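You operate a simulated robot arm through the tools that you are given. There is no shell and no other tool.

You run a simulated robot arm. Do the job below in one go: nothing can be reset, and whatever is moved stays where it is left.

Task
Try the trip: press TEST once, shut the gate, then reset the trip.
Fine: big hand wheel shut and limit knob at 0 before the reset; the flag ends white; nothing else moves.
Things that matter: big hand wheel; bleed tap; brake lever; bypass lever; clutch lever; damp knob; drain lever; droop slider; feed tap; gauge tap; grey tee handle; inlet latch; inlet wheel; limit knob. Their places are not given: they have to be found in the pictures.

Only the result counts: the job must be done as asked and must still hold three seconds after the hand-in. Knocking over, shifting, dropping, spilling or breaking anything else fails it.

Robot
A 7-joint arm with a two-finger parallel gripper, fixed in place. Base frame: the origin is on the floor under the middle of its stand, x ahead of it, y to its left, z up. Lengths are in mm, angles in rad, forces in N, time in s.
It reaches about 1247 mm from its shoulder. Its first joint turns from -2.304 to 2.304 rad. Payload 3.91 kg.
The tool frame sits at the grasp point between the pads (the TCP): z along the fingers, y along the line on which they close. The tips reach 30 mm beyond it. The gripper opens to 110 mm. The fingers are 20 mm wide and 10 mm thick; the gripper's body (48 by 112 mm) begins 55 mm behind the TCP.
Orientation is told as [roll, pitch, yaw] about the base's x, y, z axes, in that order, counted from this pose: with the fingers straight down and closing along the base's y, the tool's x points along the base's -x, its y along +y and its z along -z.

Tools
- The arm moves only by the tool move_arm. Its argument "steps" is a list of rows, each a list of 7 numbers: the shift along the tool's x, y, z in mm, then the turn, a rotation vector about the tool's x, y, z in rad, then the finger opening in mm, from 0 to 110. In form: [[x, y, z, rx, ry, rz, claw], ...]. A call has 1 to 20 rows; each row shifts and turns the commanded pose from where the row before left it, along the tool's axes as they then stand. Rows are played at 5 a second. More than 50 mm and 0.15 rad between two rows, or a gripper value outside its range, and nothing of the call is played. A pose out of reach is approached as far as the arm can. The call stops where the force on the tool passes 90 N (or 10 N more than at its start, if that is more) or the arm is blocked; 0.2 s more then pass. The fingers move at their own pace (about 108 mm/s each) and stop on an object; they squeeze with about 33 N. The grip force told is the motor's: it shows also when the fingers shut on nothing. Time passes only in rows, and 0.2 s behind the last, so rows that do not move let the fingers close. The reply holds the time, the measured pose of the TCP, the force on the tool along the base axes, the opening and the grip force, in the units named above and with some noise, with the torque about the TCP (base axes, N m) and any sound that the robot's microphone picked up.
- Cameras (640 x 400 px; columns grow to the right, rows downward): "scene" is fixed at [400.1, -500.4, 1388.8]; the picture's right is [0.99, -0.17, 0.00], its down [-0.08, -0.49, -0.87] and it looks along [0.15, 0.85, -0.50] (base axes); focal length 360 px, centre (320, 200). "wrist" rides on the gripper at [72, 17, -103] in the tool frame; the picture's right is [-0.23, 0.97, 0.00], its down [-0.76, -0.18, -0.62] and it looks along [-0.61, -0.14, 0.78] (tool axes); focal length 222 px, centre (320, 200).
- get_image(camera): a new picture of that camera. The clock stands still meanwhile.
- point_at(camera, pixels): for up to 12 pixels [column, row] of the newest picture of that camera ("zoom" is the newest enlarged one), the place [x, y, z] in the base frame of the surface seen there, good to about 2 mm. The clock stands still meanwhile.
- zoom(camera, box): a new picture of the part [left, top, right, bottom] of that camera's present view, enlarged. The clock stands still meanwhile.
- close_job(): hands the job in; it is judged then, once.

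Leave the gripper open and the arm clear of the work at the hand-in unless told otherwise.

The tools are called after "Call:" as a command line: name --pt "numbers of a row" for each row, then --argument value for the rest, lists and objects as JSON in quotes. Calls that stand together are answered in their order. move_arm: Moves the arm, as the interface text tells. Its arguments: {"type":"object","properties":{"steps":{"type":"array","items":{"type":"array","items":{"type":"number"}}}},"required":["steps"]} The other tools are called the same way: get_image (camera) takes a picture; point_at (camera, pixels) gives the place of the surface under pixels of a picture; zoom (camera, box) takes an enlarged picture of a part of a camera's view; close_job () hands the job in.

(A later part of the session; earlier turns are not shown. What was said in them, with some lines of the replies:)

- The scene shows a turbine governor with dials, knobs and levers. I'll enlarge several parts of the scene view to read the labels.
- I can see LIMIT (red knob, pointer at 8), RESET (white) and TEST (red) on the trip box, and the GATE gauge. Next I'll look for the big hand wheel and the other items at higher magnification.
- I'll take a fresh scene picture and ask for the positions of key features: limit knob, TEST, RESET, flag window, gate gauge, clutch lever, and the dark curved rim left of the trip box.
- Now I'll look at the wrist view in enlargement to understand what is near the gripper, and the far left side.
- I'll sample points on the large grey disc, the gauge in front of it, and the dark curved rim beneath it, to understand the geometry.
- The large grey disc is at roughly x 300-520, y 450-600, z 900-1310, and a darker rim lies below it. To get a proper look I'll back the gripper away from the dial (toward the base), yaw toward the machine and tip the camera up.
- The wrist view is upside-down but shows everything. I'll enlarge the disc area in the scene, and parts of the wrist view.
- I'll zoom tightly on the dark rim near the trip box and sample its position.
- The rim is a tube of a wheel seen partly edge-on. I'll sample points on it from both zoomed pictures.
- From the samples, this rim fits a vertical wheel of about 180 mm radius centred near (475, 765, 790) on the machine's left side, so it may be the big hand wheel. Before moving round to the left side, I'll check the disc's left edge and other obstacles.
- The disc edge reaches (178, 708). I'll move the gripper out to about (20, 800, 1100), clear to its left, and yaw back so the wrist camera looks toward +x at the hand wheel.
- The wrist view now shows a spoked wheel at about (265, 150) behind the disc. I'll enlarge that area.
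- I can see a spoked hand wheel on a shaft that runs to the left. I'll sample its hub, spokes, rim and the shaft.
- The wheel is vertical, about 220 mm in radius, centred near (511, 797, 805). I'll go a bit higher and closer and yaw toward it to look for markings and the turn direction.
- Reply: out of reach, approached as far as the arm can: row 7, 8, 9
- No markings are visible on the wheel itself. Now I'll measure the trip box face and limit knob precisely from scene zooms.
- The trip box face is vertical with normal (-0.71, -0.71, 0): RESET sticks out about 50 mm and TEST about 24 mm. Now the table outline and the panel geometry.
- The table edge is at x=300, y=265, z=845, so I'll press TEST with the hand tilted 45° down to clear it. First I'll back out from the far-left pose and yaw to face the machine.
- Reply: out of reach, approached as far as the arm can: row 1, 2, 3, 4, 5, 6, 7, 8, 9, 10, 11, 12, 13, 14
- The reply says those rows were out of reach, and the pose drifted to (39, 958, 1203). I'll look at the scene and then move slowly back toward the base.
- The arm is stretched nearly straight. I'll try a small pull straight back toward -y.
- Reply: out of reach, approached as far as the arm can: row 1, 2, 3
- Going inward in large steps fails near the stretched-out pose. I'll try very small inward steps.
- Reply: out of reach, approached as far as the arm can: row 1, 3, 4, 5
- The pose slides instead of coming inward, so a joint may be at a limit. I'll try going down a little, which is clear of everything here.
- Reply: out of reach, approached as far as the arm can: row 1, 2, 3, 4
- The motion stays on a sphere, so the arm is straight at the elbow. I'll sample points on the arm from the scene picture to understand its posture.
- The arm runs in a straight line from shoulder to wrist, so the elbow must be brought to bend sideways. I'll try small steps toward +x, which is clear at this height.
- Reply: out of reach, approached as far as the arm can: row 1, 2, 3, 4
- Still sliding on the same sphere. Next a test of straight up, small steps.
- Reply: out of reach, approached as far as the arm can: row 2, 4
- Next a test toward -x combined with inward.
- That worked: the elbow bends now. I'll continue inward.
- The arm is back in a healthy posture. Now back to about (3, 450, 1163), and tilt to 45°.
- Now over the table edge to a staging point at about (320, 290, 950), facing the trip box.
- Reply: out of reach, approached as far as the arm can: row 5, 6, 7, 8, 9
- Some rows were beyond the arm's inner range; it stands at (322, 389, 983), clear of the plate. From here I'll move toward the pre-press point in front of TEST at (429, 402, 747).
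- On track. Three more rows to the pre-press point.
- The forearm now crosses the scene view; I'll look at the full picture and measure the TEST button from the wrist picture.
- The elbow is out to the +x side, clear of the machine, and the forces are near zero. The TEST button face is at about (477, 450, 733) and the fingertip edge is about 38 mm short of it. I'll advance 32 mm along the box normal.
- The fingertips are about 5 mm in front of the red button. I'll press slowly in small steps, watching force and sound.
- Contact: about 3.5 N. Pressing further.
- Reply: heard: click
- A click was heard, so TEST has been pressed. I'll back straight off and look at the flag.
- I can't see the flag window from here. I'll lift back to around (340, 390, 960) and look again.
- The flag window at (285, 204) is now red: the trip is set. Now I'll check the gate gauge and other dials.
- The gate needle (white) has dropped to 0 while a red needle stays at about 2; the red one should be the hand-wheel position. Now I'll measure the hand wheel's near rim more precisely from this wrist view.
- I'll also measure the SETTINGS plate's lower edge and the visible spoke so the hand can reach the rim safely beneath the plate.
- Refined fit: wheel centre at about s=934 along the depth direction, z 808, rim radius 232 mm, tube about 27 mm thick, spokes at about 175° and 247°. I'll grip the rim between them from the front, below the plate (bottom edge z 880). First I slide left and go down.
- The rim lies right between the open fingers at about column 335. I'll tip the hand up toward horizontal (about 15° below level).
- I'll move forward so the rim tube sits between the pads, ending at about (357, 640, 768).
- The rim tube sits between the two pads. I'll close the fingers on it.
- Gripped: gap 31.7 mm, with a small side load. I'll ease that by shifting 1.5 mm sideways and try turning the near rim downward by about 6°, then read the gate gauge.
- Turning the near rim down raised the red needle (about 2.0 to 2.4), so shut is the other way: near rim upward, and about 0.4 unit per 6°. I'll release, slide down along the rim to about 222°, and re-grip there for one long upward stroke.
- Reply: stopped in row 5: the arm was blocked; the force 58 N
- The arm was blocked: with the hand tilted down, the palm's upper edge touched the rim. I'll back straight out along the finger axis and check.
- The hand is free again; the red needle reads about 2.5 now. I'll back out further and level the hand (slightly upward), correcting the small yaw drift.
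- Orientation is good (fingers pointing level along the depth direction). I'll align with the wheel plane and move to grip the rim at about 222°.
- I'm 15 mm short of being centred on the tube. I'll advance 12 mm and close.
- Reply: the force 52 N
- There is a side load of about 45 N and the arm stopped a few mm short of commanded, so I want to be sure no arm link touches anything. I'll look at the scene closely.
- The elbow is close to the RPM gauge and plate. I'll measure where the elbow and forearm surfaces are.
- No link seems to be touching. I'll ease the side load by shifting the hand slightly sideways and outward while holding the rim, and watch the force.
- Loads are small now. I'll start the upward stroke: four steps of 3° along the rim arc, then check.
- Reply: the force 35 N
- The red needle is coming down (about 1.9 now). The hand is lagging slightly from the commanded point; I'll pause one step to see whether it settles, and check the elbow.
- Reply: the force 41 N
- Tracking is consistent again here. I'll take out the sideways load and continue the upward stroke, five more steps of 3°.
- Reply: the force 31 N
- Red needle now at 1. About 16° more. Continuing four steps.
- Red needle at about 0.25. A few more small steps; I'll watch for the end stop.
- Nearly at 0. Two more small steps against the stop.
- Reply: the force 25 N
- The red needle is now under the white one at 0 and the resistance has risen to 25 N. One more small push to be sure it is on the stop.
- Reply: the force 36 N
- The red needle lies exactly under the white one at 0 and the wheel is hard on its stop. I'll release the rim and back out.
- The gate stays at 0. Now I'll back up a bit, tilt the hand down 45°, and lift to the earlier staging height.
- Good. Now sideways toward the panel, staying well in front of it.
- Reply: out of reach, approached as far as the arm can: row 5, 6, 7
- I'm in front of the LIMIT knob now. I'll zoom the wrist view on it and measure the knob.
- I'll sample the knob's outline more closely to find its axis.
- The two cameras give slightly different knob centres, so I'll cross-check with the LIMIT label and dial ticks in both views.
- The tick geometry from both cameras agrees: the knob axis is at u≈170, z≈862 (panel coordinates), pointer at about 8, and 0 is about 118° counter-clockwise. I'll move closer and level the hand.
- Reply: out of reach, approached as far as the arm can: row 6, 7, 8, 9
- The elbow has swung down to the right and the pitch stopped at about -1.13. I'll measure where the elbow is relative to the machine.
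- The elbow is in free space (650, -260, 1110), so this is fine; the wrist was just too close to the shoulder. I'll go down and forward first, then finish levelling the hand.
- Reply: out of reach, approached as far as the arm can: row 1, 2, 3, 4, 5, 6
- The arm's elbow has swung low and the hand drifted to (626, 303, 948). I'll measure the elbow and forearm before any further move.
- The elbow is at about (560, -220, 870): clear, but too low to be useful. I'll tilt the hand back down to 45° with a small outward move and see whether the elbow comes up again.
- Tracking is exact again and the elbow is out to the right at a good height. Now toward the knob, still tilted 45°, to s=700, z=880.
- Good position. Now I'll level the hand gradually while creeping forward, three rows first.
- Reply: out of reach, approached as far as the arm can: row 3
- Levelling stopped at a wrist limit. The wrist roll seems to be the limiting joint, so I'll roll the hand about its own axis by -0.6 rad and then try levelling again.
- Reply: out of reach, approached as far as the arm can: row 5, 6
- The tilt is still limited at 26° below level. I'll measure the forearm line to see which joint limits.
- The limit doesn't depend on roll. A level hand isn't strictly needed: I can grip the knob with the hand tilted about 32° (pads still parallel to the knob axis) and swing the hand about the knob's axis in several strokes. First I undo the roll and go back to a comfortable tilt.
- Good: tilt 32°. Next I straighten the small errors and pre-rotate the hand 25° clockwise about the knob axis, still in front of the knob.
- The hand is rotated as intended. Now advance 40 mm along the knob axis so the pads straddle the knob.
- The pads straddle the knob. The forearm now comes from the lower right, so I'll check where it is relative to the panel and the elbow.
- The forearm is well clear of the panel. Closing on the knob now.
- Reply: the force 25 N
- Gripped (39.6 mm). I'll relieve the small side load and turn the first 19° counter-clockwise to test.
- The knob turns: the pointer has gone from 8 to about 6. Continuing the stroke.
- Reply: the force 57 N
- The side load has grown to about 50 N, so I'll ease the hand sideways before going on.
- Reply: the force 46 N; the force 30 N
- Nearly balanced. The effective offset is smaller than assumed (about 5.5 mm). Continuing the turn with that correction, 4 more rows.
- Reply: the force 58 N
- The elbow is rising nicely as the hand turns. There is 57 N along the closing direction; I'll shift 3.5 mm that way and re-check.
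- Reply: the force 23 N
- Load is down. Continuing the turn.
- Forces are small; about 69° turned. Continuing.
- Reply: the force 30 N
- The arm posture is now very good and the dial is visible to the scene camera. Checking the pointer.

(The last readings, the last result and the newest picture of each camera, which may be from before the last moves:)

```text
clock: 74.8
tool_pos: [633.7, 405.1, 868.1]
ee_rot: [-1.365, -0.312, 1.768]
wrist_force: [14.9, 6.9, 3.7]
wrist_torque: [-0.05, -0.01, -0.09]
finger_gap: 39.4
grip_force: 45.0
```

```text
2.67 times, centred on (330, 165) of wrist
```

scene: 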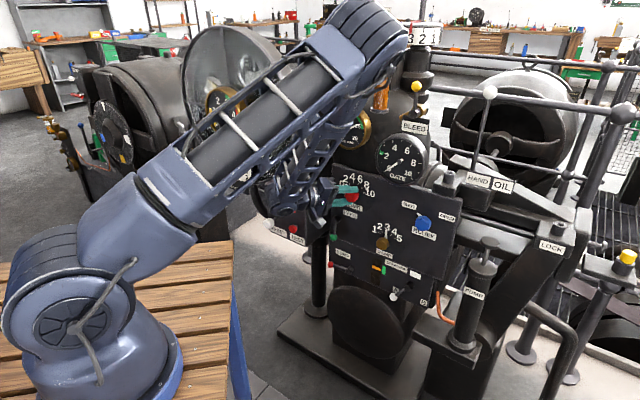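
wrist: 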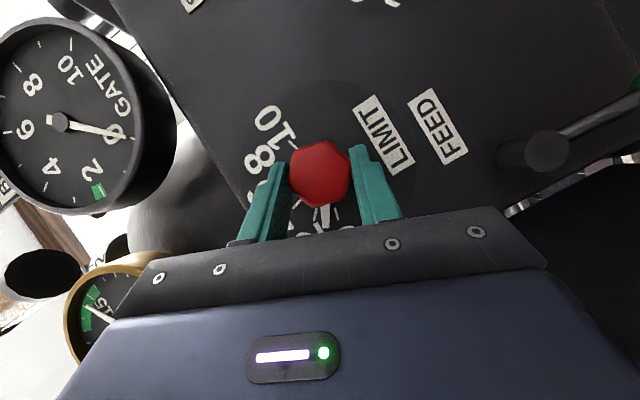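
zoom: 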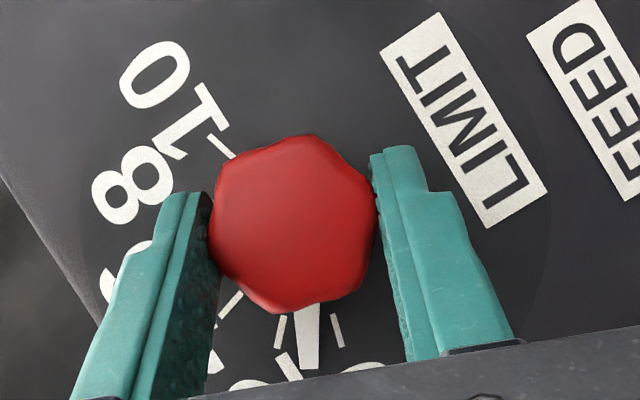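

The pointer is between 2 and 0 (about 1.2-1.6). Two more rows, then check again.

Call:
move_arm --pt "0 0.2 0 0.0576 0 -0.0925 20" --pt "0 0.5 0 0.0576 0 -0.0925 20" --pt "0 0 0 0 0 0 20"

Call:
zoom --camera "scene" --box '[325, 165, 385, 225]'

Call:
zoom --camera "wrist" --box '[240, 90, 420, 240]'

```text
clock: 75.6
tool_pos: [635.8, 405.5, 866.3]
ee_rot: [-1.485, -0.127, 1.794]
wrist_force: [5.3, 9.8, -20.7]
wrist_torque: [-0.27, 0.48, -0.41]
finger_gap: 39.1
grip_force: 45.2
```

```text
6.67 times, centred on (355, 195) of scene
```

zoom: 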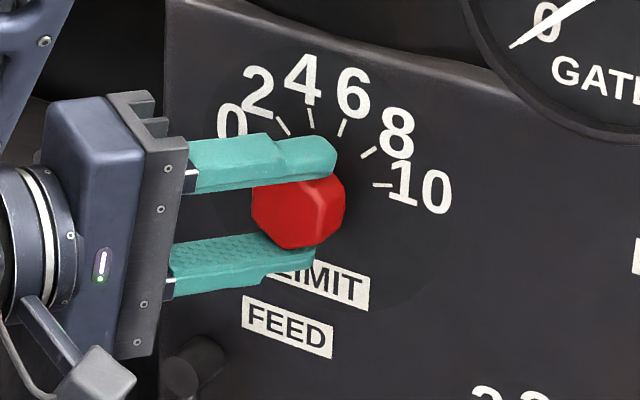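

```text
2.67 times, centred on (330, 165) of wrist
```

zoom: 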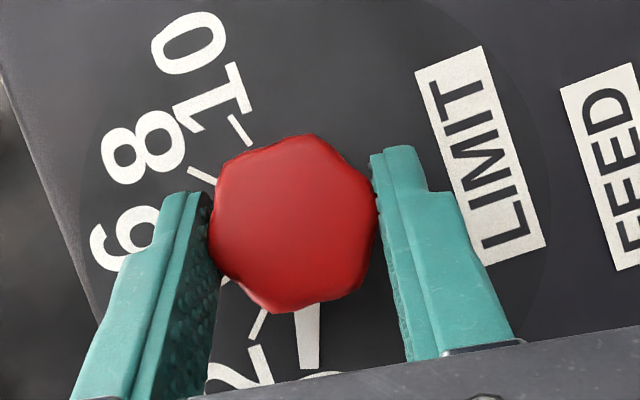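

The pointer is nearly on the 0 tick (about 4° left). Two half-steps more.

Call:
move_arm --pt "0 1.2 0 0.0185 0 -0.0297 20" --pt "0 0.3 0 0.0185 0 -0.0297 20" --pt "0 0 0 0 0 0 20"

Call:
zoom --camera "wrist" --box '[270, 160, 370, 240]'

Call:
zoom --camera "scene" --box '[335, 170, 375, 220]'

```text
clock: 76.4
tool_pos: [633.4, 405.0, 866.0]
ee_rot: [-1.525, -0.068, 1.798]
wrist_force: [0.2, 6.9, -18.4]
wrist_torque: [0.4, 0.98, 0.07]
finger_gap: 39.6
grip_force: 44.6
```

```text
5.00 times, centred on (320, 200) of wrist
```

zoom: 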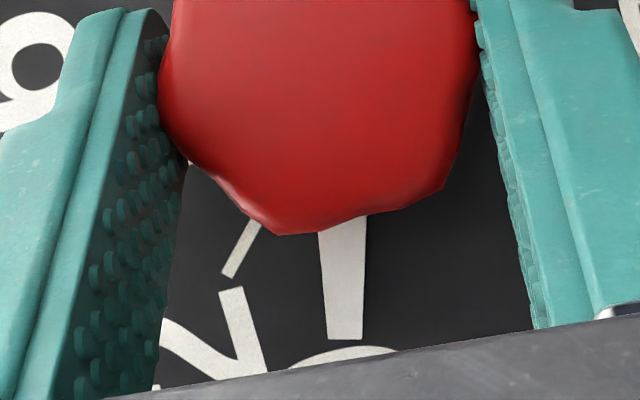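

```text
8.00 times, centred on (355, 195) of scene
```

zoom: 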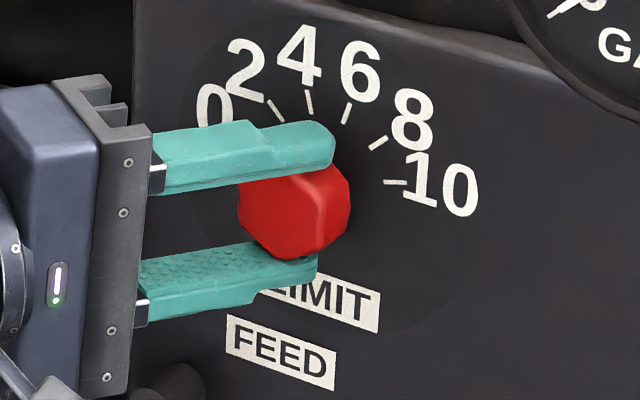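

The resisting torque has risen to about 1 N·m, perhaps the end stop. One more small step to confirm.

Call:
move_arm --pt "0 0.2 0 0.0185 0 -0.0297 20" --pt "0 0 0 0 0 0 20"

Call:
zoom --camera "wrist" --box '[270, 160, 370, 240]'

```text
clock: 77.0
tool_pos: [634.5, 406.1, 865.6]
ee_rot: [-1.542, -0.04, 1.801]
wrist_force: [-4.7, 12.8, -28.9]
wrist_torque: [0.33, 1.14, 0.65]
finger_gap: 39.4
grip_force: 44.6
```

```text
5.00 times, centred on (320, 200) of wrist
```

zoom: 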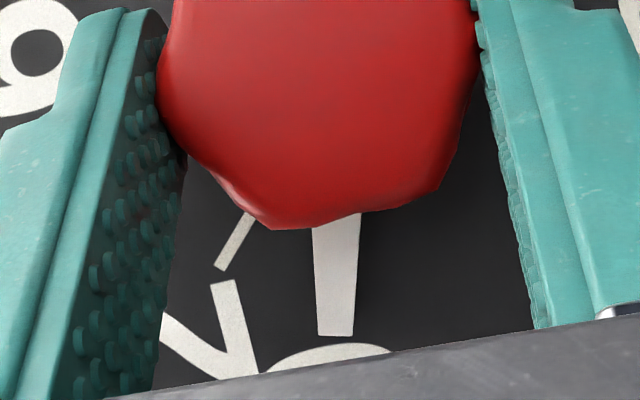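

The knob no longer follows the hand: it is on its 0 stop. Releasing and backing out along the knob axis.

Call:
move_arm --pt "0 0 0 0 0 0 50" --pt "0 0 0 0 0 0 70" --pt "0 0 0 0 0 0 70" --pt "11.9 0 -19.1 0 0 0 70" --pt "11.9 0 -19.1 0 0 0 70" --pt "11.9 0 -19.1 0 0 0 70"

Call:
get_image --camera "scene"

Call:
zoom --camera "scene" --box '[335, 170, 375, 220]'

Call:
get_image --camera "wrist"

```text
clock: 78.4
tool_pos: [585.7, 357.9, 867.4]
ee_rot: [-1.545, -0.041, 1.801]
wrist_force: [0.5, -0.9, -0.2]
wrist_torque: [0.01, 0.01, 0.02]
finger_gap: 69.9
grip_force: 0.0
```

```text
taken
```

scene: 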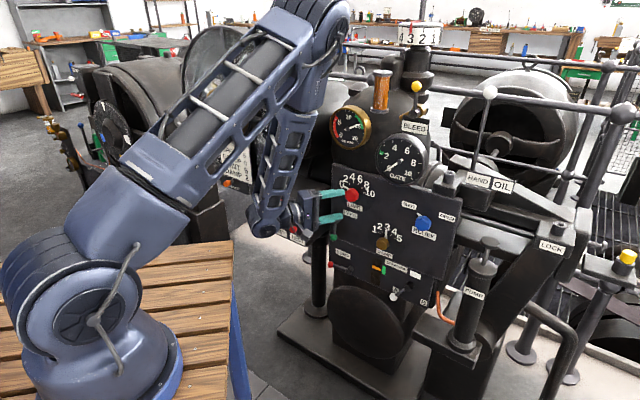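

```text
8.00 times, centred on (355, 195) of scene
```

zoom: 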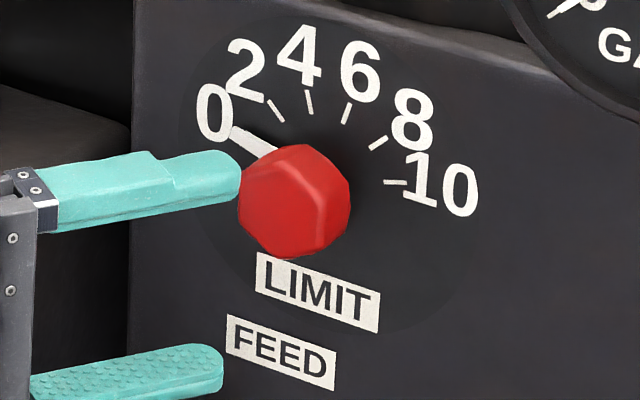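

```text
taken
```

wrist: 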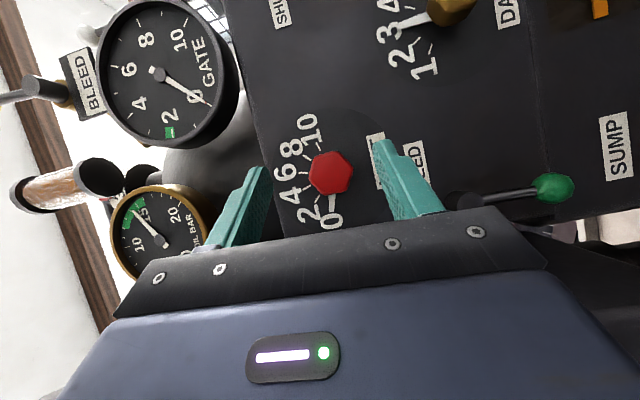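

LIMIT now reads 0. Next is RESET (white knob at about (402, 489, 735)). I'll retreat up and back, yaw to face the box and tilt the hand down 45°.

Call:
move_arm --pt "7.3 -30 -30.8 0 0 0 50" --pt "7.3 -30 -30.8 0 0 0 30" --pt "0 0 0 0 -0.139 0 0" --pt "0 0 0 0 -0.139 0 0" --pt "0 0 0 0 -0.139 0 0" --pt "0 0 0 0 -0.139 0 0" --pt "0 0 0 0 0 0 0"

Call:
get_image --camera "scene"

```text
clock: 80.0
tool_pos: [530.6, 325.6, 918.6]
ee_rot: [-1.548, -0.043, 2.188]
wrist_force: [0.4, 0.2, 0.4]
wrist_torque: [0.0, 0.02, 0.03]
finger_gap: 0.3
grip_force: 33.1
out of reach, approached as far as the arm can: row 5, 6
```

```text
taken
```

scene: 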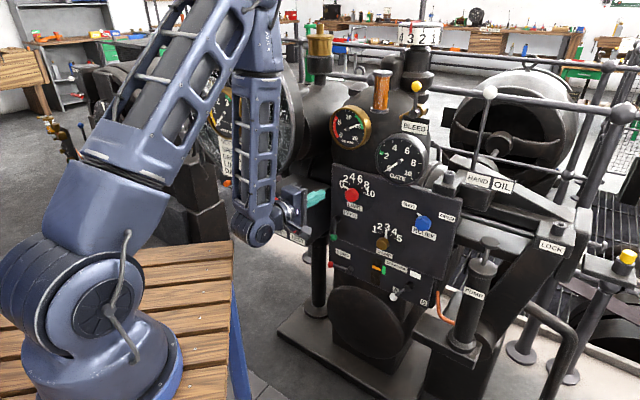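

The elbow is up now, good. The yaw stopped 10° short, which is fine. Now tilt the fingers down.

Call:
move_arm --pt "0 0 0 -0.131 0 0 0" --pt "0 0 0 -0.131 0 0 0" --pt "0 0 0 -0.131 0 0 0" --pt "0 0 0 -0.131 0 0 0" --pt "0 0 0 -0.131 0 0 0" --pt "0 0 0 -0.131 0 0 0"

Call:
get_image --camera "scene"

Call:
get_image --camera "wrist"

```text
clock: 81.4
tool_pos: [529.5, 328.3, 902.4]
ee_rot: [-0.762, -0.043, 2.189]
wrist_force: [0.4, 0.3, 0.6]
wrist_torque: [0.01, -0.01, -0.03]
finger_gap: 0.1
grip_force: 33.1
out of reach, approached as far as the arm can: row 1, 2
```

```text
taken
```

scene: 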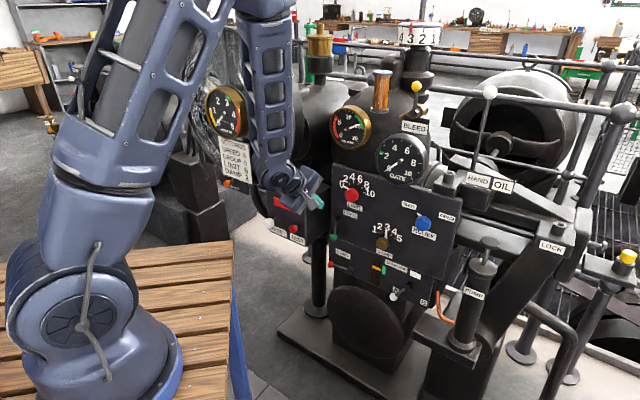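

```text
taken
```

wrist: 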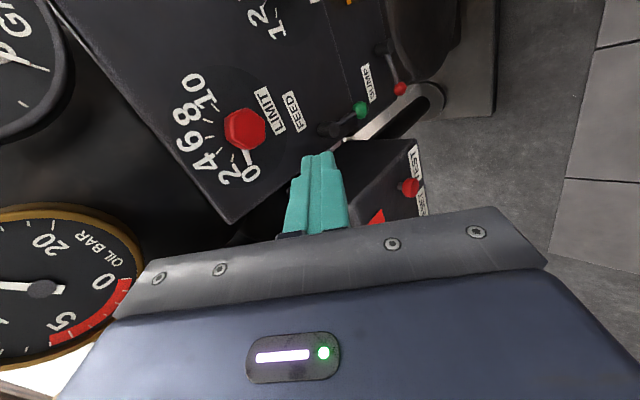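

Elbow up and fingers tilted 46° down: a good posture. Now moving across to a point in front of the trip box, above RESET.

Call:
move_arm --pt "-39.1 11.9 -16.7 0 0 0 0" --pt "-39.1 11.9 -16.7 0 0 0 0" --pt "-39.1 11.9 -16.7 0 0 0 0" --pt "-39.1 11.9 -16.7 0 0 0 0" --pt "-39.1 11.9 -16.7 0 0 0 0"

Call:
get_image --camera "scene"

Call:
get_image --camera "wrist"

```text
clock: 82.6
tool_pos: [334.4, 429.6, 929.3]
ee_rot: [-0.762, -0.044, 2.186]
wrist_force: [-0.6, -1.2, 0.4]
wrist_torque: [0.0, 0.06, 0.0]
finger_gap: 0.0
grip_force: 32.4
```

```text
taken
```

scene: 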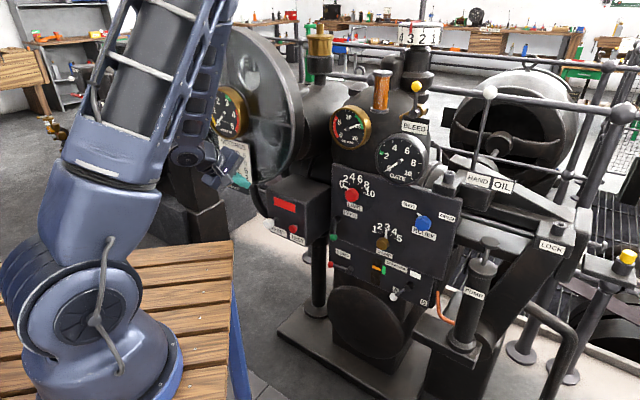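

```text
taken
```

wrist: 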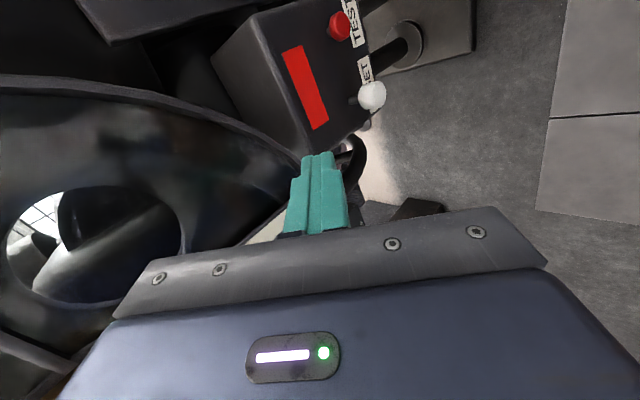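

The scene view of the panel is unobstructed now. I'll verify the dials, limit, flag, and that the other controls are unmoved.

Call:
zoom --camera "scene" --box '[320, 160, 480, 260]'

Call:
zoom --camera "scene" --box '[370, 125, 440, 185]'

Call:
zoom --camera "scene" --box '[255, 170, 345, 260]'

Call:
point_at --camera "scene" --pixels '[[269, 224], [271, 226], [267, 222], [293, 229], [270, 222]]'

```text
4.00 times, centred on (400, 210) of scene
```

zoom: 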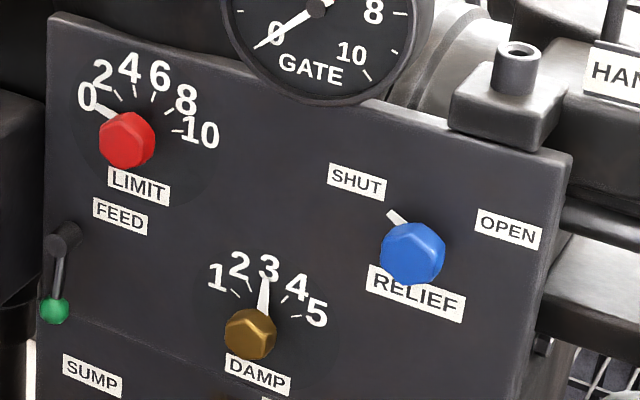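

```text
6.67 times, centred on (405, 155) of scene
```

zoom: 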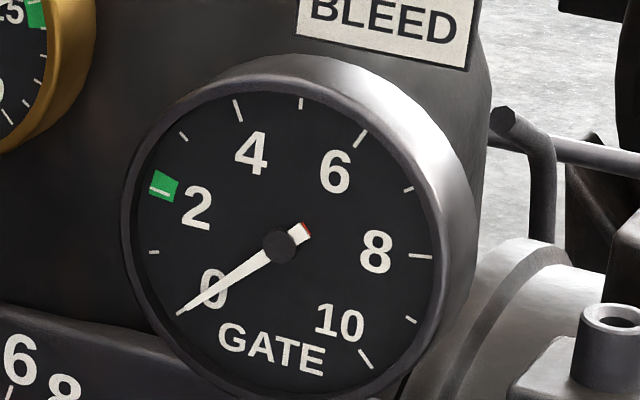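

```text
4.44 times, centred on (300, 215) of scene
```

zoom: 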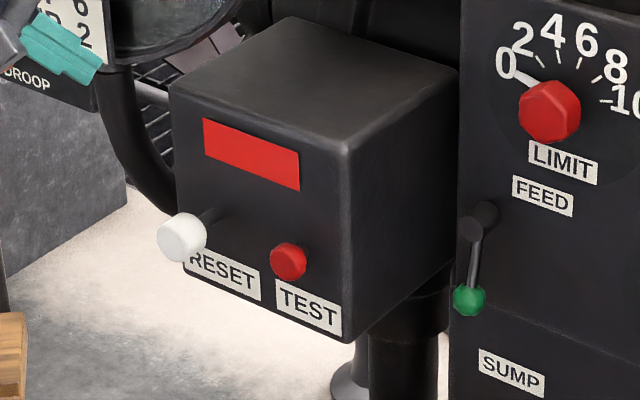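

```text
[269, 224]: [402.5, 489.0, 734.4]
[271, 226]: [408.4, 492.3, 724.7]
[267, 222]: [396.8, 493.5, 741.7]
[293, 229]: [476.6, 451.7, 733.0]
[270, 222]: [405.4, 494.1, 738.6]
```

All as it should be: LIMIT 0, both gate needles at 0, flag red, other controls unmoved. Now down to the pre-press point in front of RESET.

Call:
move_arm --pt "1.1 21.9 28.9 0 0 0 0" --pt "1.1 21.9 28.9 0 0 0 0" --pt "1.1 21.9 28.9 0 0 0 0" --pt "1.1 21.9 28.9 0 0 0 0" --pt "1.1 21.9 28.9 0 0 0 0"

Call:
get_image --camera "wrist"

Call:
zoom --camera "scene" --box '[230, 180, 320, 260]'

```text
clock: 83.8
tool_pos: [351.2, 441.7, 749.2]
ee_rot: [-0.762, -0.045, 2.188]
wrist_force: [0.0, 1.1, 0.9]
wrist_torque: [0.0, -0.01, -0.01]
finger_gap: 0.1
grip_force: 32.8
```

```text
taken
```

wrist: 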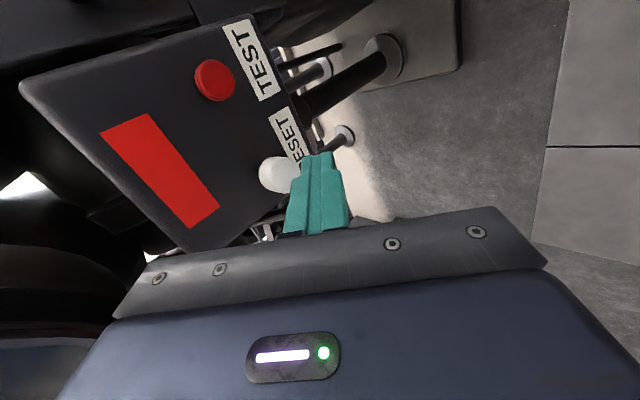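

```text
5.00 times, centred on (275, 220) of scene
```

zoom: 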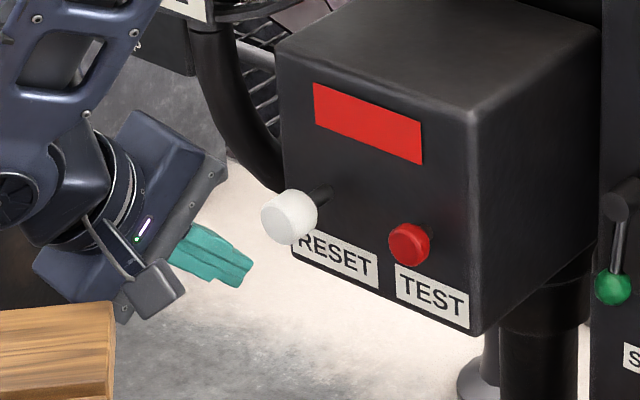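

Aligned with the RESET knob. Advancing 33 mm toward it along the box normal.

Call:
move_arm --pt "-1.83 -7.79 7.55 0 0 0 0" --pt "-1.83 -7.79 7.55 0 0 0 0" --pt "-1.83 -7.79 7.55 0 0 0 0"

Call:
zoom --camera "scene" --box '[230, 180, 320, 260]'

Call:
zoom --camera "wrist" --box '[220, 100, 400, 250]'

```text
clock: 84.6
tool_pos: [374.9, 465.7, 748.9]
ee_rot: [-0.762, -0.044, 2.187]
wrist_force: [-0.2, 0.1, -0.3]
wrist_torque: [0.0, 0.01, 0.02]
finger_gap: 0.3
grip_force: 33.2
```

```text
5.00 times, centred on (275, 220) of scene
```

zoom: 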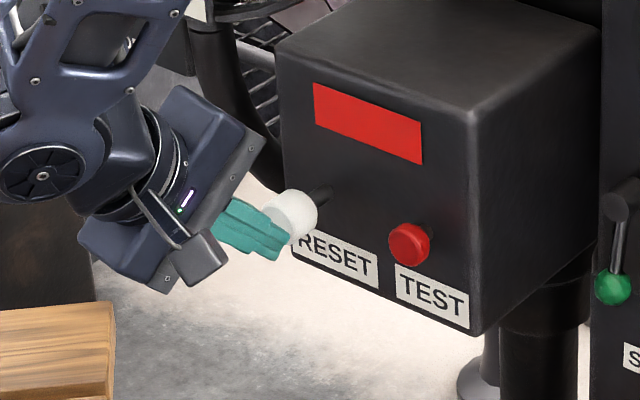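

```text
2.67 times, centred on (310, 175) of wrist
```

zoom: 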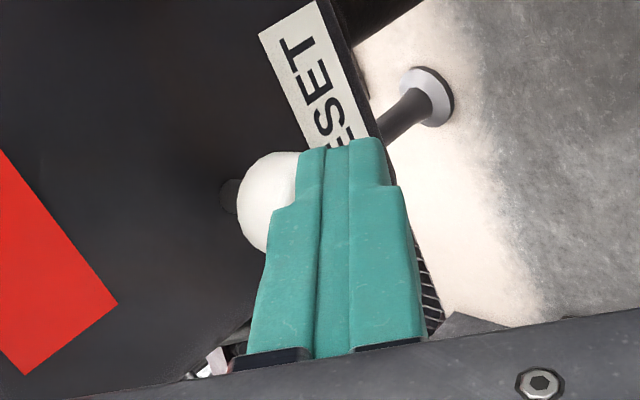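

About 7 mm from the knob. Pressing slowly.

Call:
move_arm --pt "-0.5 -2.12 2.06 0 0 0 0" --pt "-0.5 -2.12 2.06 0 0 0 0" --pt "-0.5 -2.12 2.06 0 0 0 0" --pt "-0.5 -2.12 2.06 0 0 0 0"

```text
clock: 85.6
tool_pos: [381.3, 473.6, 749.2]
ee_rot: [-0.759, -0.043, 2.189]
wrist_force: [-23.5, -38.7, 13.2]
wrist_torque: [-0.27, 0.15, -0.08]
finger_gap: 0.0
grip_force: 32.5
```

45 N with almost no travel and no click: RESET doesn't seem to be a push knob. I'll back off and look at it.

Call:
move_arm --pt "1.5 6.36 -6.2 0 0 0 0" --pt "3 12.7 -12.4 0 0 0 0" --pt "3 12.7 -12.4 0 0 0 0"

Call:
zoom --camera "scene" --box '[250, 190, 310, 250]'

Call:
get_image --camera "scene"

Call:
point_at --camera "scene" --pixels '[[269, 224], [271, 226], [270, 222], [268, 226]]'

```text
clock: 86.4
tool_pos: [350.6, 441.5, 749.3]
ee_rot: [-0.764, -0.044, 2.188]
wrist_force: [0.5, 0.4, -0.2]
wrist_torque: [-0.02, 0.01, -0.01]
finger_gap: 0.0
grip_force: 33.3
```

```text
6.67 times, centred on (280, 220) of scene
```

zoom: 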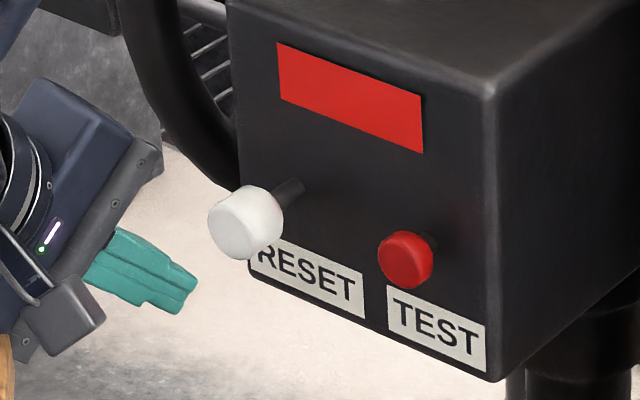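

```text
taken
```

scene: 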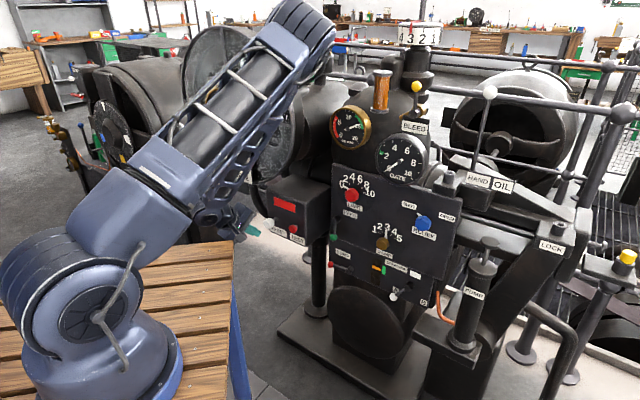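

```text
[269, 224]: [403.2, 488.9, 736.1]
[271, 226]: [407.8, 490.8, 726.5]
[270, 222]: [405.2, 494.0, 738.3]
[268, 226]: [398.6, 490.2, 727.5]
```

RESET hasn't moved from pushing, so it must be a pull knob. I'll roll the hand back so the pads close sideways (perpendicular to the knob's axis) and open the fingers.

Call:
move_arm --pt "0 0 0 0 0 0.1422 0" --pt "0 0 0 0 0 0.1422 0" --pt "0 0 0 0 0 0.1422 0" --pt "0 0 0 0 0 0.1422 0" --pt "0 0 0 0 0 0.1422 0" --pt "0 0 0 0 0 0.1422 0" --pt "0 0 0 0 0 0.1422 0" --pt "0 0 0 0 0 0.1422 0" --pt "0 0 0 0 0 0.1422 20" --pt "0 0 0 0 0 0.1422 40" --pt "0 0 0 -0.086 -0.019 0 56" --pt "0 0 0 0 0 0 56"

Call:
get_image --camera "wrist"

Call:
get_image --camera "scene"

```text
clock: 89.0
tool_pos: [351.9, 443.2, 749.5]
ee_rot: [0.007, -0.778, 0.78]
wrist_force: [0.2, -0.2, -0.1]
wrist_torque: [-0.01, -0.01, -0.01]
finger_gap: 56.1
grip_force: 0.0
```

```text
taken
```

wrist: 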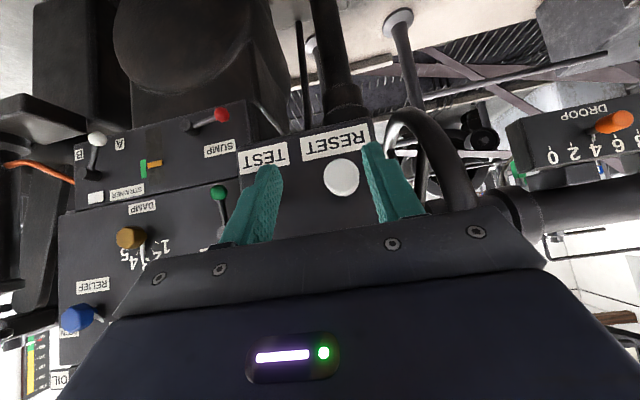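

```text
taken
```

scene: 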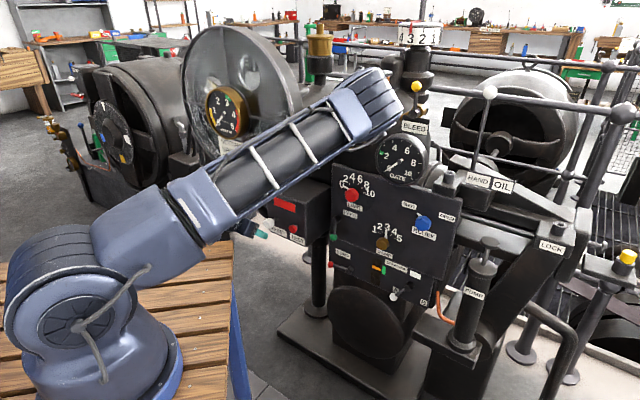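

The white knob is between the open fingers. I'll measure its position and depth from this view.

Call:
zoom --camera "wrist" --box '[290, 120, 410, 220]'

Call:
point_at --camera "zoom" --pixels '[[280, 230], [210, 230], [245, 230], [320, 230], [350, 230], [280, 170], [280, 200], [280, 260], [280, 285], [200, 200], [345, 200], [310, 150]]'

```text
4.00 times, centred on (350, 170) of wrist
```

zoom: 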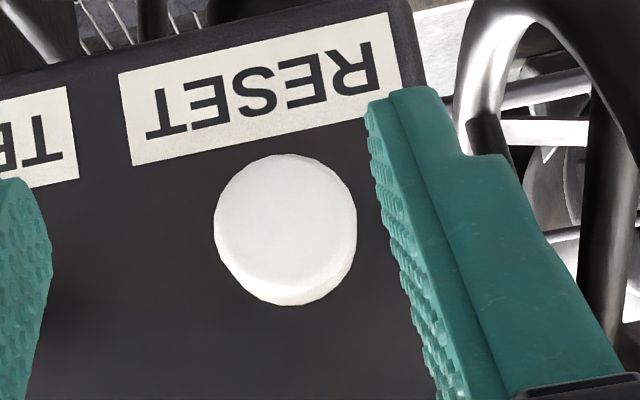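

```text
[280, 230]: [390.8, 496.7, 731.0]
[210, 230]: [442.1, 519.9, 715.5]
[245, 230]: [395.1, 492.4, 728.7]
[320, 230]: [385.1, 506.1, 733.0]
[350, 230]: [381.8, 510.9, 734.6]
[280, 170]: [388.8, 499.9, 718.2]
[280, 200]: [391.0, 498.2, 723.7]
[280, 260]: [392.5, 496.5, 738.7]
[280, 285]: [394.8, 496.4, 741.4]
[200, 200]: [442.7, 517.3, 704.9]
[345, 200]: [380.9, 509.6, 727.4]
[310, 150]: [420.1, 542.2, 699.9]
```

The two views disagree slightly about the knob's centre, so I'll compare a common feature (RESET label corners) and the knob edges in both pictures.

Call:
point_at --camera "zoom" --pixels '[[122, 80], [136, 160], [384, 20], [397, 85], [222, 215], [348, 215], [240, 260], [330, 260], [260, 165], [310, 165]]'

Call:
zoom --camera "scene" --box '[255, 205, 295, 245]'

Call:
point_at --camera "zoom" --pixels '[[300, 150], [350, 150], [400, 150], [380, 250], [380, 300], [500, 300], [250, 150], [320, 190], [320, 230], [350, 200], [420, 130], [440, 330]]'

```text
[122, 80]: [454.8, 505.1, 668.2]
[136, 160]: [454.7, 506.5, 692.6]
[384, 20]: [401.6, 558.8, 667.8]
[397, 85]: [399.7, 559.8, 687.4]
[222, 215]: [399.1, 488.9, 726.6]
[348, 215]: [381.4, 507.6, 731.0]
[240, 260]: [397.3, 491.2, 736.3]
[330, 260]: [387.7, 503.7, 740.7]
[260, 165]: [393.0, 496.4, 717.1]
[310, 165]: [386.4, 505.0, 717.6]
```

```text
10.00 times, centred on (275, 225) of scene
```

zoom: 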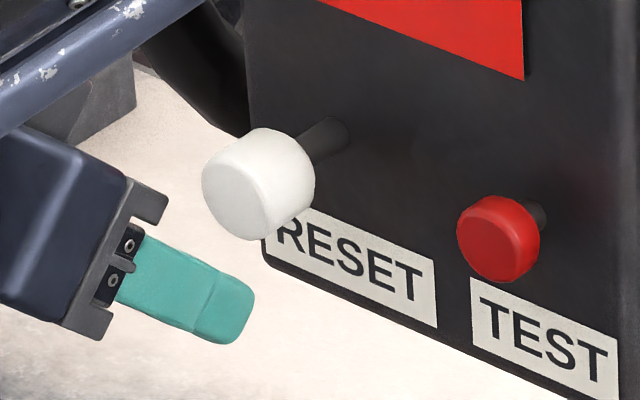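

```text
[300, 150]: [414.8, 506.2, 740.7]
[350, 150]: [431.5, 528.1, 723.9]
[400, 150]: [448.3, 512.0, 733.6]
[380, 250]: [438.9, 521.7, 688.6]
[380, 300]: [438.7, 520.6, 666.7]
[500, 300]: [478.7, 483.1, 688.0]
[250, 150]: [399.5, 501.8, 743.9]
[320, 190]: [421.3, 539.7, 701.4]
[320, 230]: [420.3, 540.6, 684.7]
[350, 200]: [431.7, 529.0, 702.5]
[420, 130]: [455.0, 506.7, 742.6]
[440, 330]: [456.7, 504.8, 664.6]
```

The knob is centred at about u=-75.5, z=731 (matching its label), so my push was on its edge; still, 44 N did not move it. I'll now grip it: shift 11 mm left, then advance so the pads straddle it.

Call:
move_arm --pt "0 11 0 0 0 0 56" --pt "-14.3 0 23 0 0 0 56" --pt "-14.3 0 23 0 0 0 56" --pt "-14.2 0 23 0 0 0 56" --pt "0 0 0 0 0 0 56"

Call:
get_image --camera "wrist"

Call:
zoom --camera "scene" --box '[230, 190, 310, 250]'

```text
clock: 90.2
tool_pos: [400.0, 503.7, 731.7]
ee_rot: [0.004, -0.779, 0.78]
wrist_force: [0.3, -0.6, -0.6]
wrist_torque: [-0.03, -0.02, 0.02]
finger_gap: 56.0
grip_force: 0.1
```

```text
taken
```

wrist: 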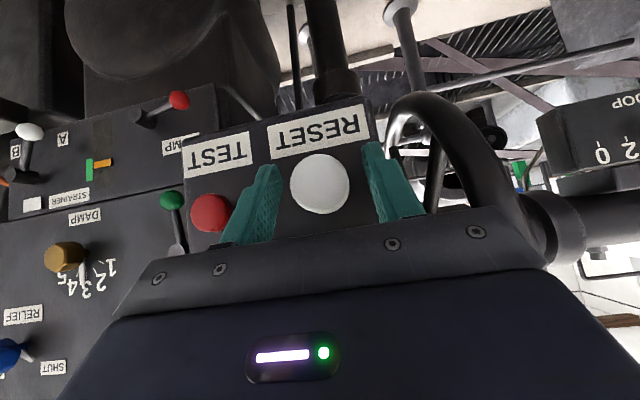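

```text
6.67 times, centred on (270, 220) of scene
```

zoom: 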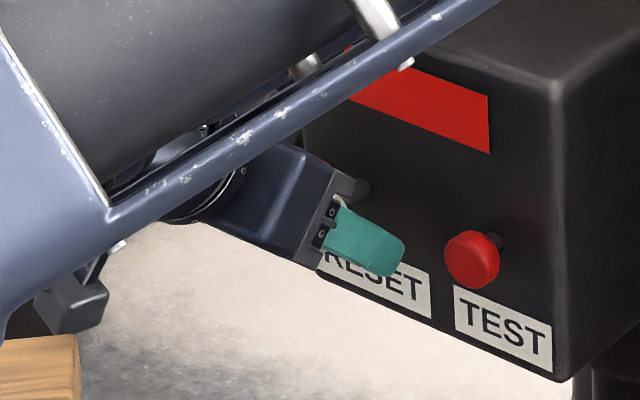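

The knob is centred between the pads. Closing.

Call:
move_arm --pt "0 0 0 0 0 0 35" --pt "0 0 0 0 0 0 10" --pt "0 0 0 0 0 0 10" --pt "0 0 0 0 0 0 10"

Call:
get_image --camera "wrist"

```text
clock: 91.2
tool_pos: [398.8, 505.0, 731.9]
ee_rot: [0.006, -0.779, 0.782]
wrist_force: [-11.0, 14.4, -3.8]
wrist_torque: [0.01, 0.12, 0.07]
finger_gap: 31.2
grip_force: 45.1
```

```text
taken
```

wrist: 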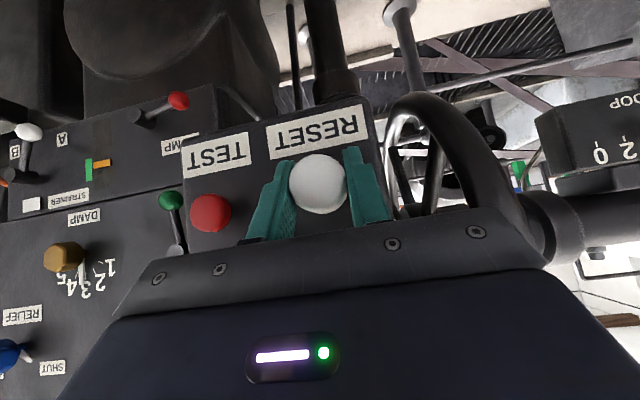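

Gripped at 31 mm. Now pulling straight out in small steps, listening for a click.

Call:
move_arm --pt "0 1.2 0 0 0 0 10" --pt "2.1 0 -2.1 0 0 0 10" --pt "2.1 0 -2.1 0 0 0 10" --pt "0 0 0 0 0 0 10"

```text
clock: 92.2
tool_pos: [396.4, 502.2, 732.2]
ee_rot: [0.002, -0.781, 0.78]
wrist_force: [13.3, -10.2, 21.2]
wrist_torque: [0.19, -0.28, -0.31]
finger_gap: 31.1
grip_force: 45.2
```

It is moving out with little resistance. Continuing the pull.

Call:
move_arm --pt "2.1 -0.6 -2.1 0 0 0 10" --pt "2.1 -0.6 -2.1 0 0 0 10" --pt "2.1 0 -2.1 0 0 0 10" --pt "0 0 0 0 0 0 10"

Call:
get_image --camera "wrist"

Call:
zoom --camera "scene" --box '[230, 190, 310, 250]'

```text
clock: 93.2
tool_pos: [389.2, 495.0, 732.6]
ee_rot: [0.006, -0.781, 0.78]
wrist_force: [11.0, -6.7, 32.2]
wrist_torque: [0.09, -0.1, -0.19]
finger_gap: 31.1
grip_force: 45.3
```

```text
taken
```

wrist: 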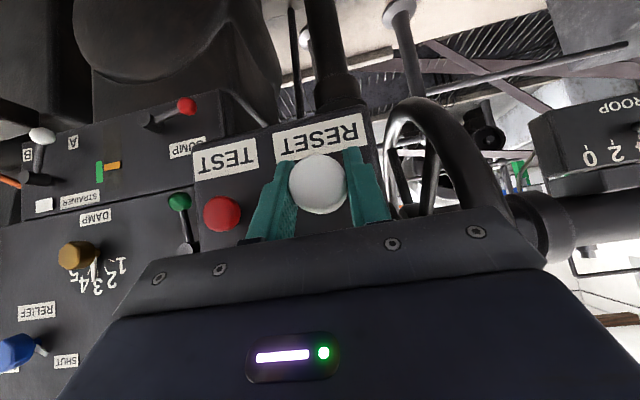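

```text
6.67 times, centred on (270, 220) of scene
```

zoom: 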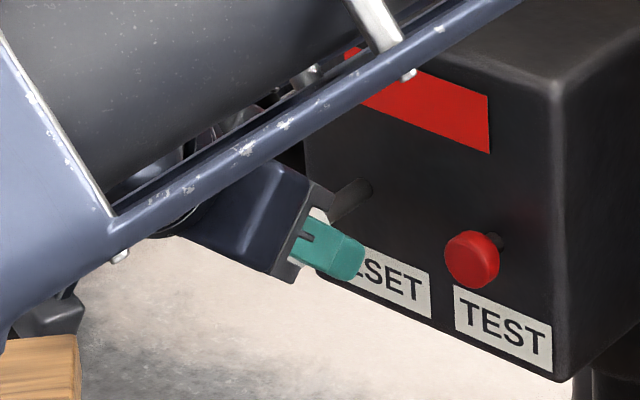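

The knob is coming out with the fingers. Continuing, with a slight upward correction.

Call:
move_arm --pt "1.4 0 -2.8 0 0 0 10" --pt "1.4 0 -2.8 0 0 0 10" --pt "2.1 0 -2.1 0 0 0 10" --pt "0 0 0 0 0 0 10"

Call:
zoom --camera "scene" --box '[230, 190, 310, 250]'

```text
clock: 94.2
tool_pos: [382.2, 489.2, 733.1]
ee_rot: [0.004, -0.775, 0.781]
wrist_force: [0.6, 4.6, -27.7]
wrist_torque: [-0.45, 0.54, 0.01]
finger_gap: 31.0
grip_force: 45.2
```

```text
6.67 times, centred on (270, 220) of scene
```

zoom: 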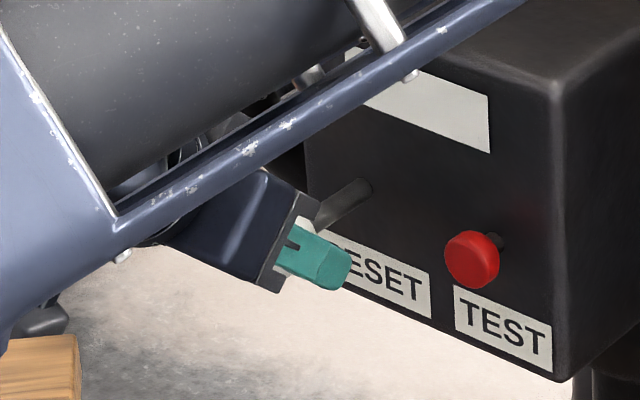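

The flag has turned white. I'll guide the knob gently back in to its rest position before letting go.

Call:
move_arm --pt "-0.7 0 3.5 0 0 0 10" --pt "-2.1 0 2.1 0 0 0 10" --pt "-2.1 0 2.1 0 0 0 10" --pt "-2.1 0 2.1 0 0 0 10" --pt "-2.1 0 2.1 0 0 0 10" --pt "-2.1 0 2.1 0 0 0 10" --pt "-1.8 0 1.8 0 0 0 10" --pt "0 0 0 0 0 0 10"

Call:
zoom --camera "scene" --box '[230, 190, 310, 250]'

```text
clock: 96.0
tool_pos: [398.2, 504.2, 732.8]
ee_rot: [0.004, -0.779, 0.781]
wrist_force: [-0.8, 3.5, 13.6]
wrist_torque: [0.55, -0.35, -0.12]
finger_gap: 31.4
grip_force: 45.2
```

```text
6.67 times, centred on (270, 220) of scene
```

zoom: 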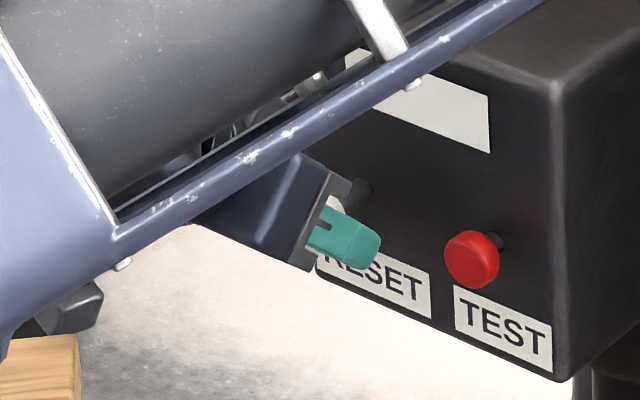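

The knob is back and the flag is still white. Opening the fingers and backing away.

Call:
move_arm --pt "0 0 0 0 0 0 40" --pt "0 0 0 0 0 0 56" --pt "0 0 0 0 0 0 56" --pt "14.3 0 -23 0 0 0 56" --pt "14.3 0 -23 0 0 0 56" --pt "14.2 0 -23 0 0 0 56" --pt "0 0 0 0 0 0 56"

Call:
get_image --camera "wrist"

Call:
get_image --camera "scene"

```text
clock: 97.6
tool_pos: [342.0, 447.6, 750.7]
ee_rot: [0.003, -0.779, 0.779]
wrist_force: [0.7, 0.2, 0.2]
wrist_torque: [-0.01, 0.01, 0.01]
finger_gap: 56.0
grip_force: 0.0
```

```text
taken
```

wrist: 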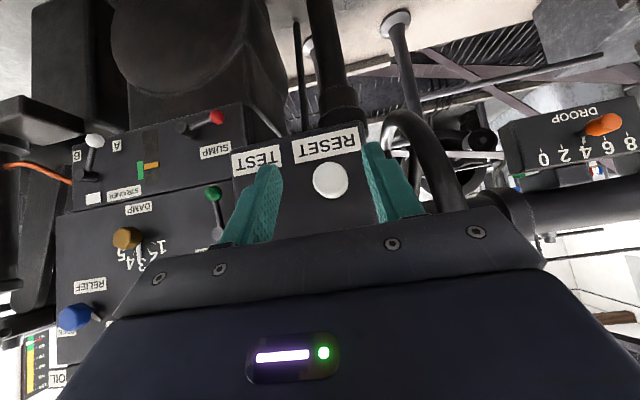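

```text
taken
```

scene: 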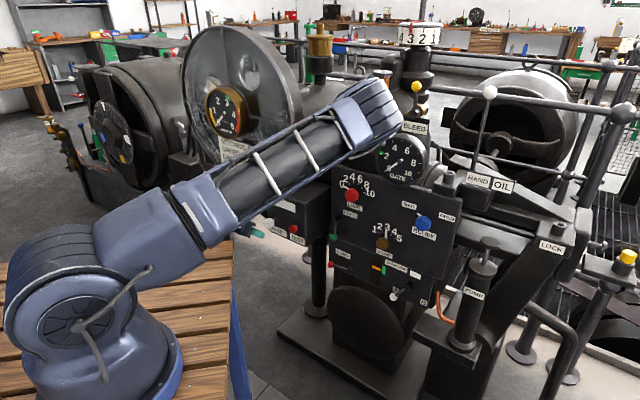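

Clear of the knob. I'll lift the arm up and away, with the gripper open, then verify everything once more.

Call:
move_arm --pt "-25.8 -2.1 -30.8 0 0 0 56" --pt "-25.8 -2.1 -30.8 0 0 0 56" --pt "-25.8 -2.1 -30.8 0 0 0 80" --pt "-25.8 -2.1 -30.8 0 0 0 100" --pt "-25.8 -2.1 -30.8 0 0 0 110" --pt "10 20 -15 0 0 0 110" --pt "10 20 -15 0 0 0 110"

Call:
get_image --camera "wrist"

Call:
get_image --camera "scene"

Call:
zoom --camera "scene" --box '[320, 120, 480, 220]'

```text
clock: 99.2
tool_pos: [285.9, 432.4, 958.7]
ee_rot: [0.003, -0.78, 0.781]
wrist_force: [0.4, -0.1, 0.4]
wrist_torque: [0.0, 0.01, 0.0]
finger_gap: 109.9
grip_force: 0.1
```

```text
taken
```

wrist: 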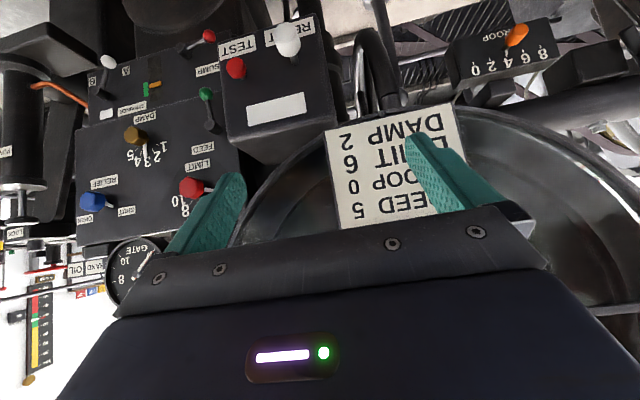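

```text
taken
```

scene: 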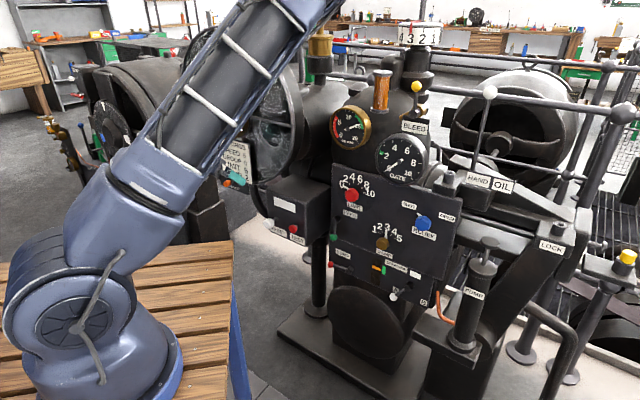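

```text
4.00 times, centred on (400, 170) of scene
```

zoom: 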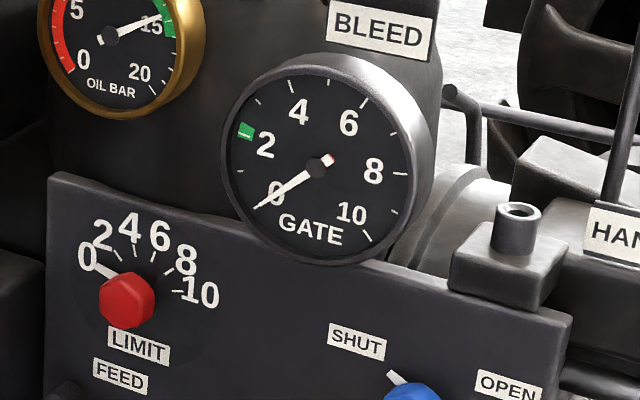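

Flag white, both gate needles at 0, LIMIT at 0. A last check of the other levers and the trip box before handing in.

Call:
zoom --camera "scene" --box '[320, 220, 480, 320]'

Call:
zoom --camera "scene" --box '[255, 170, 345, 260]'

Call:
zoom --camera "scene" --box '[430, 80, 640, 220]'

Call:
zoom --camera "wrist" --box '[430, 0, 580, 110]'

```text
4.00 times, centred on (400, 270) of scene
```

zoom: 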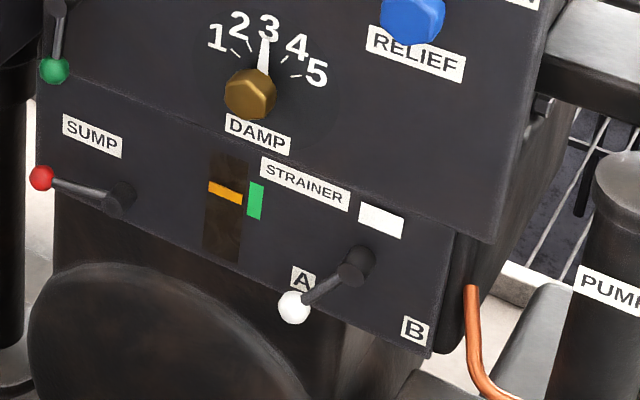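

```text
4.44 times, centred on (300, 215) of scene
```

zoom: 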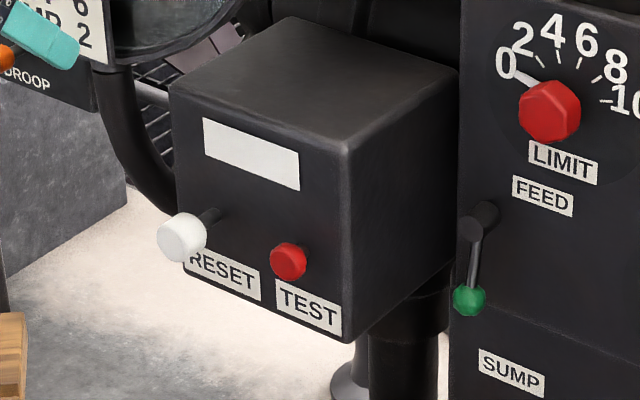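

```text
2.86 times, centred on (535, 150) of scene
```

zoom: 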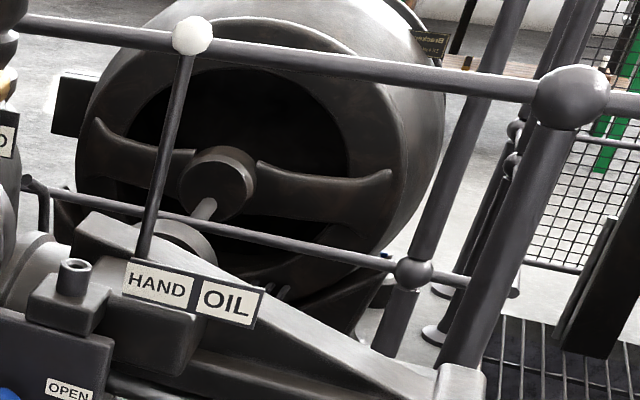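

```text
3.64 times, centred on (505, 55) of wrist
```

zoom: 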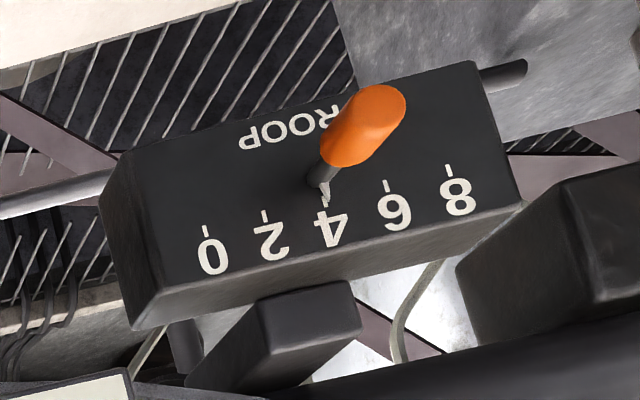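

Everything matches the asked-for state: the flag is white, the hand wheel is shut (red needle at 0), LIMIT is at 0, and the droop, feed, sump, strainer, damp, relief and clutch controls are as they were. The gripper is open and the arm is clear, so I'm handing in.

Call:
close_job

```text
The job is handed in.
```

The trip test is done and handed in; I haven't seen the verdict. At hand-in the flag was white, and the gripper was open with the arm clear of the machine.

1. **TEST:** I pressed it once and heard one click. The flag went red and the gate needle dropped to 0.
2. **Gate:** I turned the big hand wheel to its stop, so the red needle also reads 0. My first short turn went the wrong way and took the red needle from about 1.85 to 2.3. The palm of the hand then bumped the rim and took it to about 2.5 before I reversed.
3. **Limit knob:** I turned it from 8 to its stop at 0.
4. **RESET:** I first tried pushing it (about 45 N) and nothing moved. It is a pull knob; pulling it out turned the flag white, and I guided it back in.

I checked the droop slider, feed tap, damp knob, clutch lever, sump, strainer and relief in the last pictures, and none had moved. I did not identify or check the brake, bypass and drain levers, the gauge tap, the tee handle, or the inlet latch and wheel. I did not re-check the bleed tap up close. The hand did not go near any of these.
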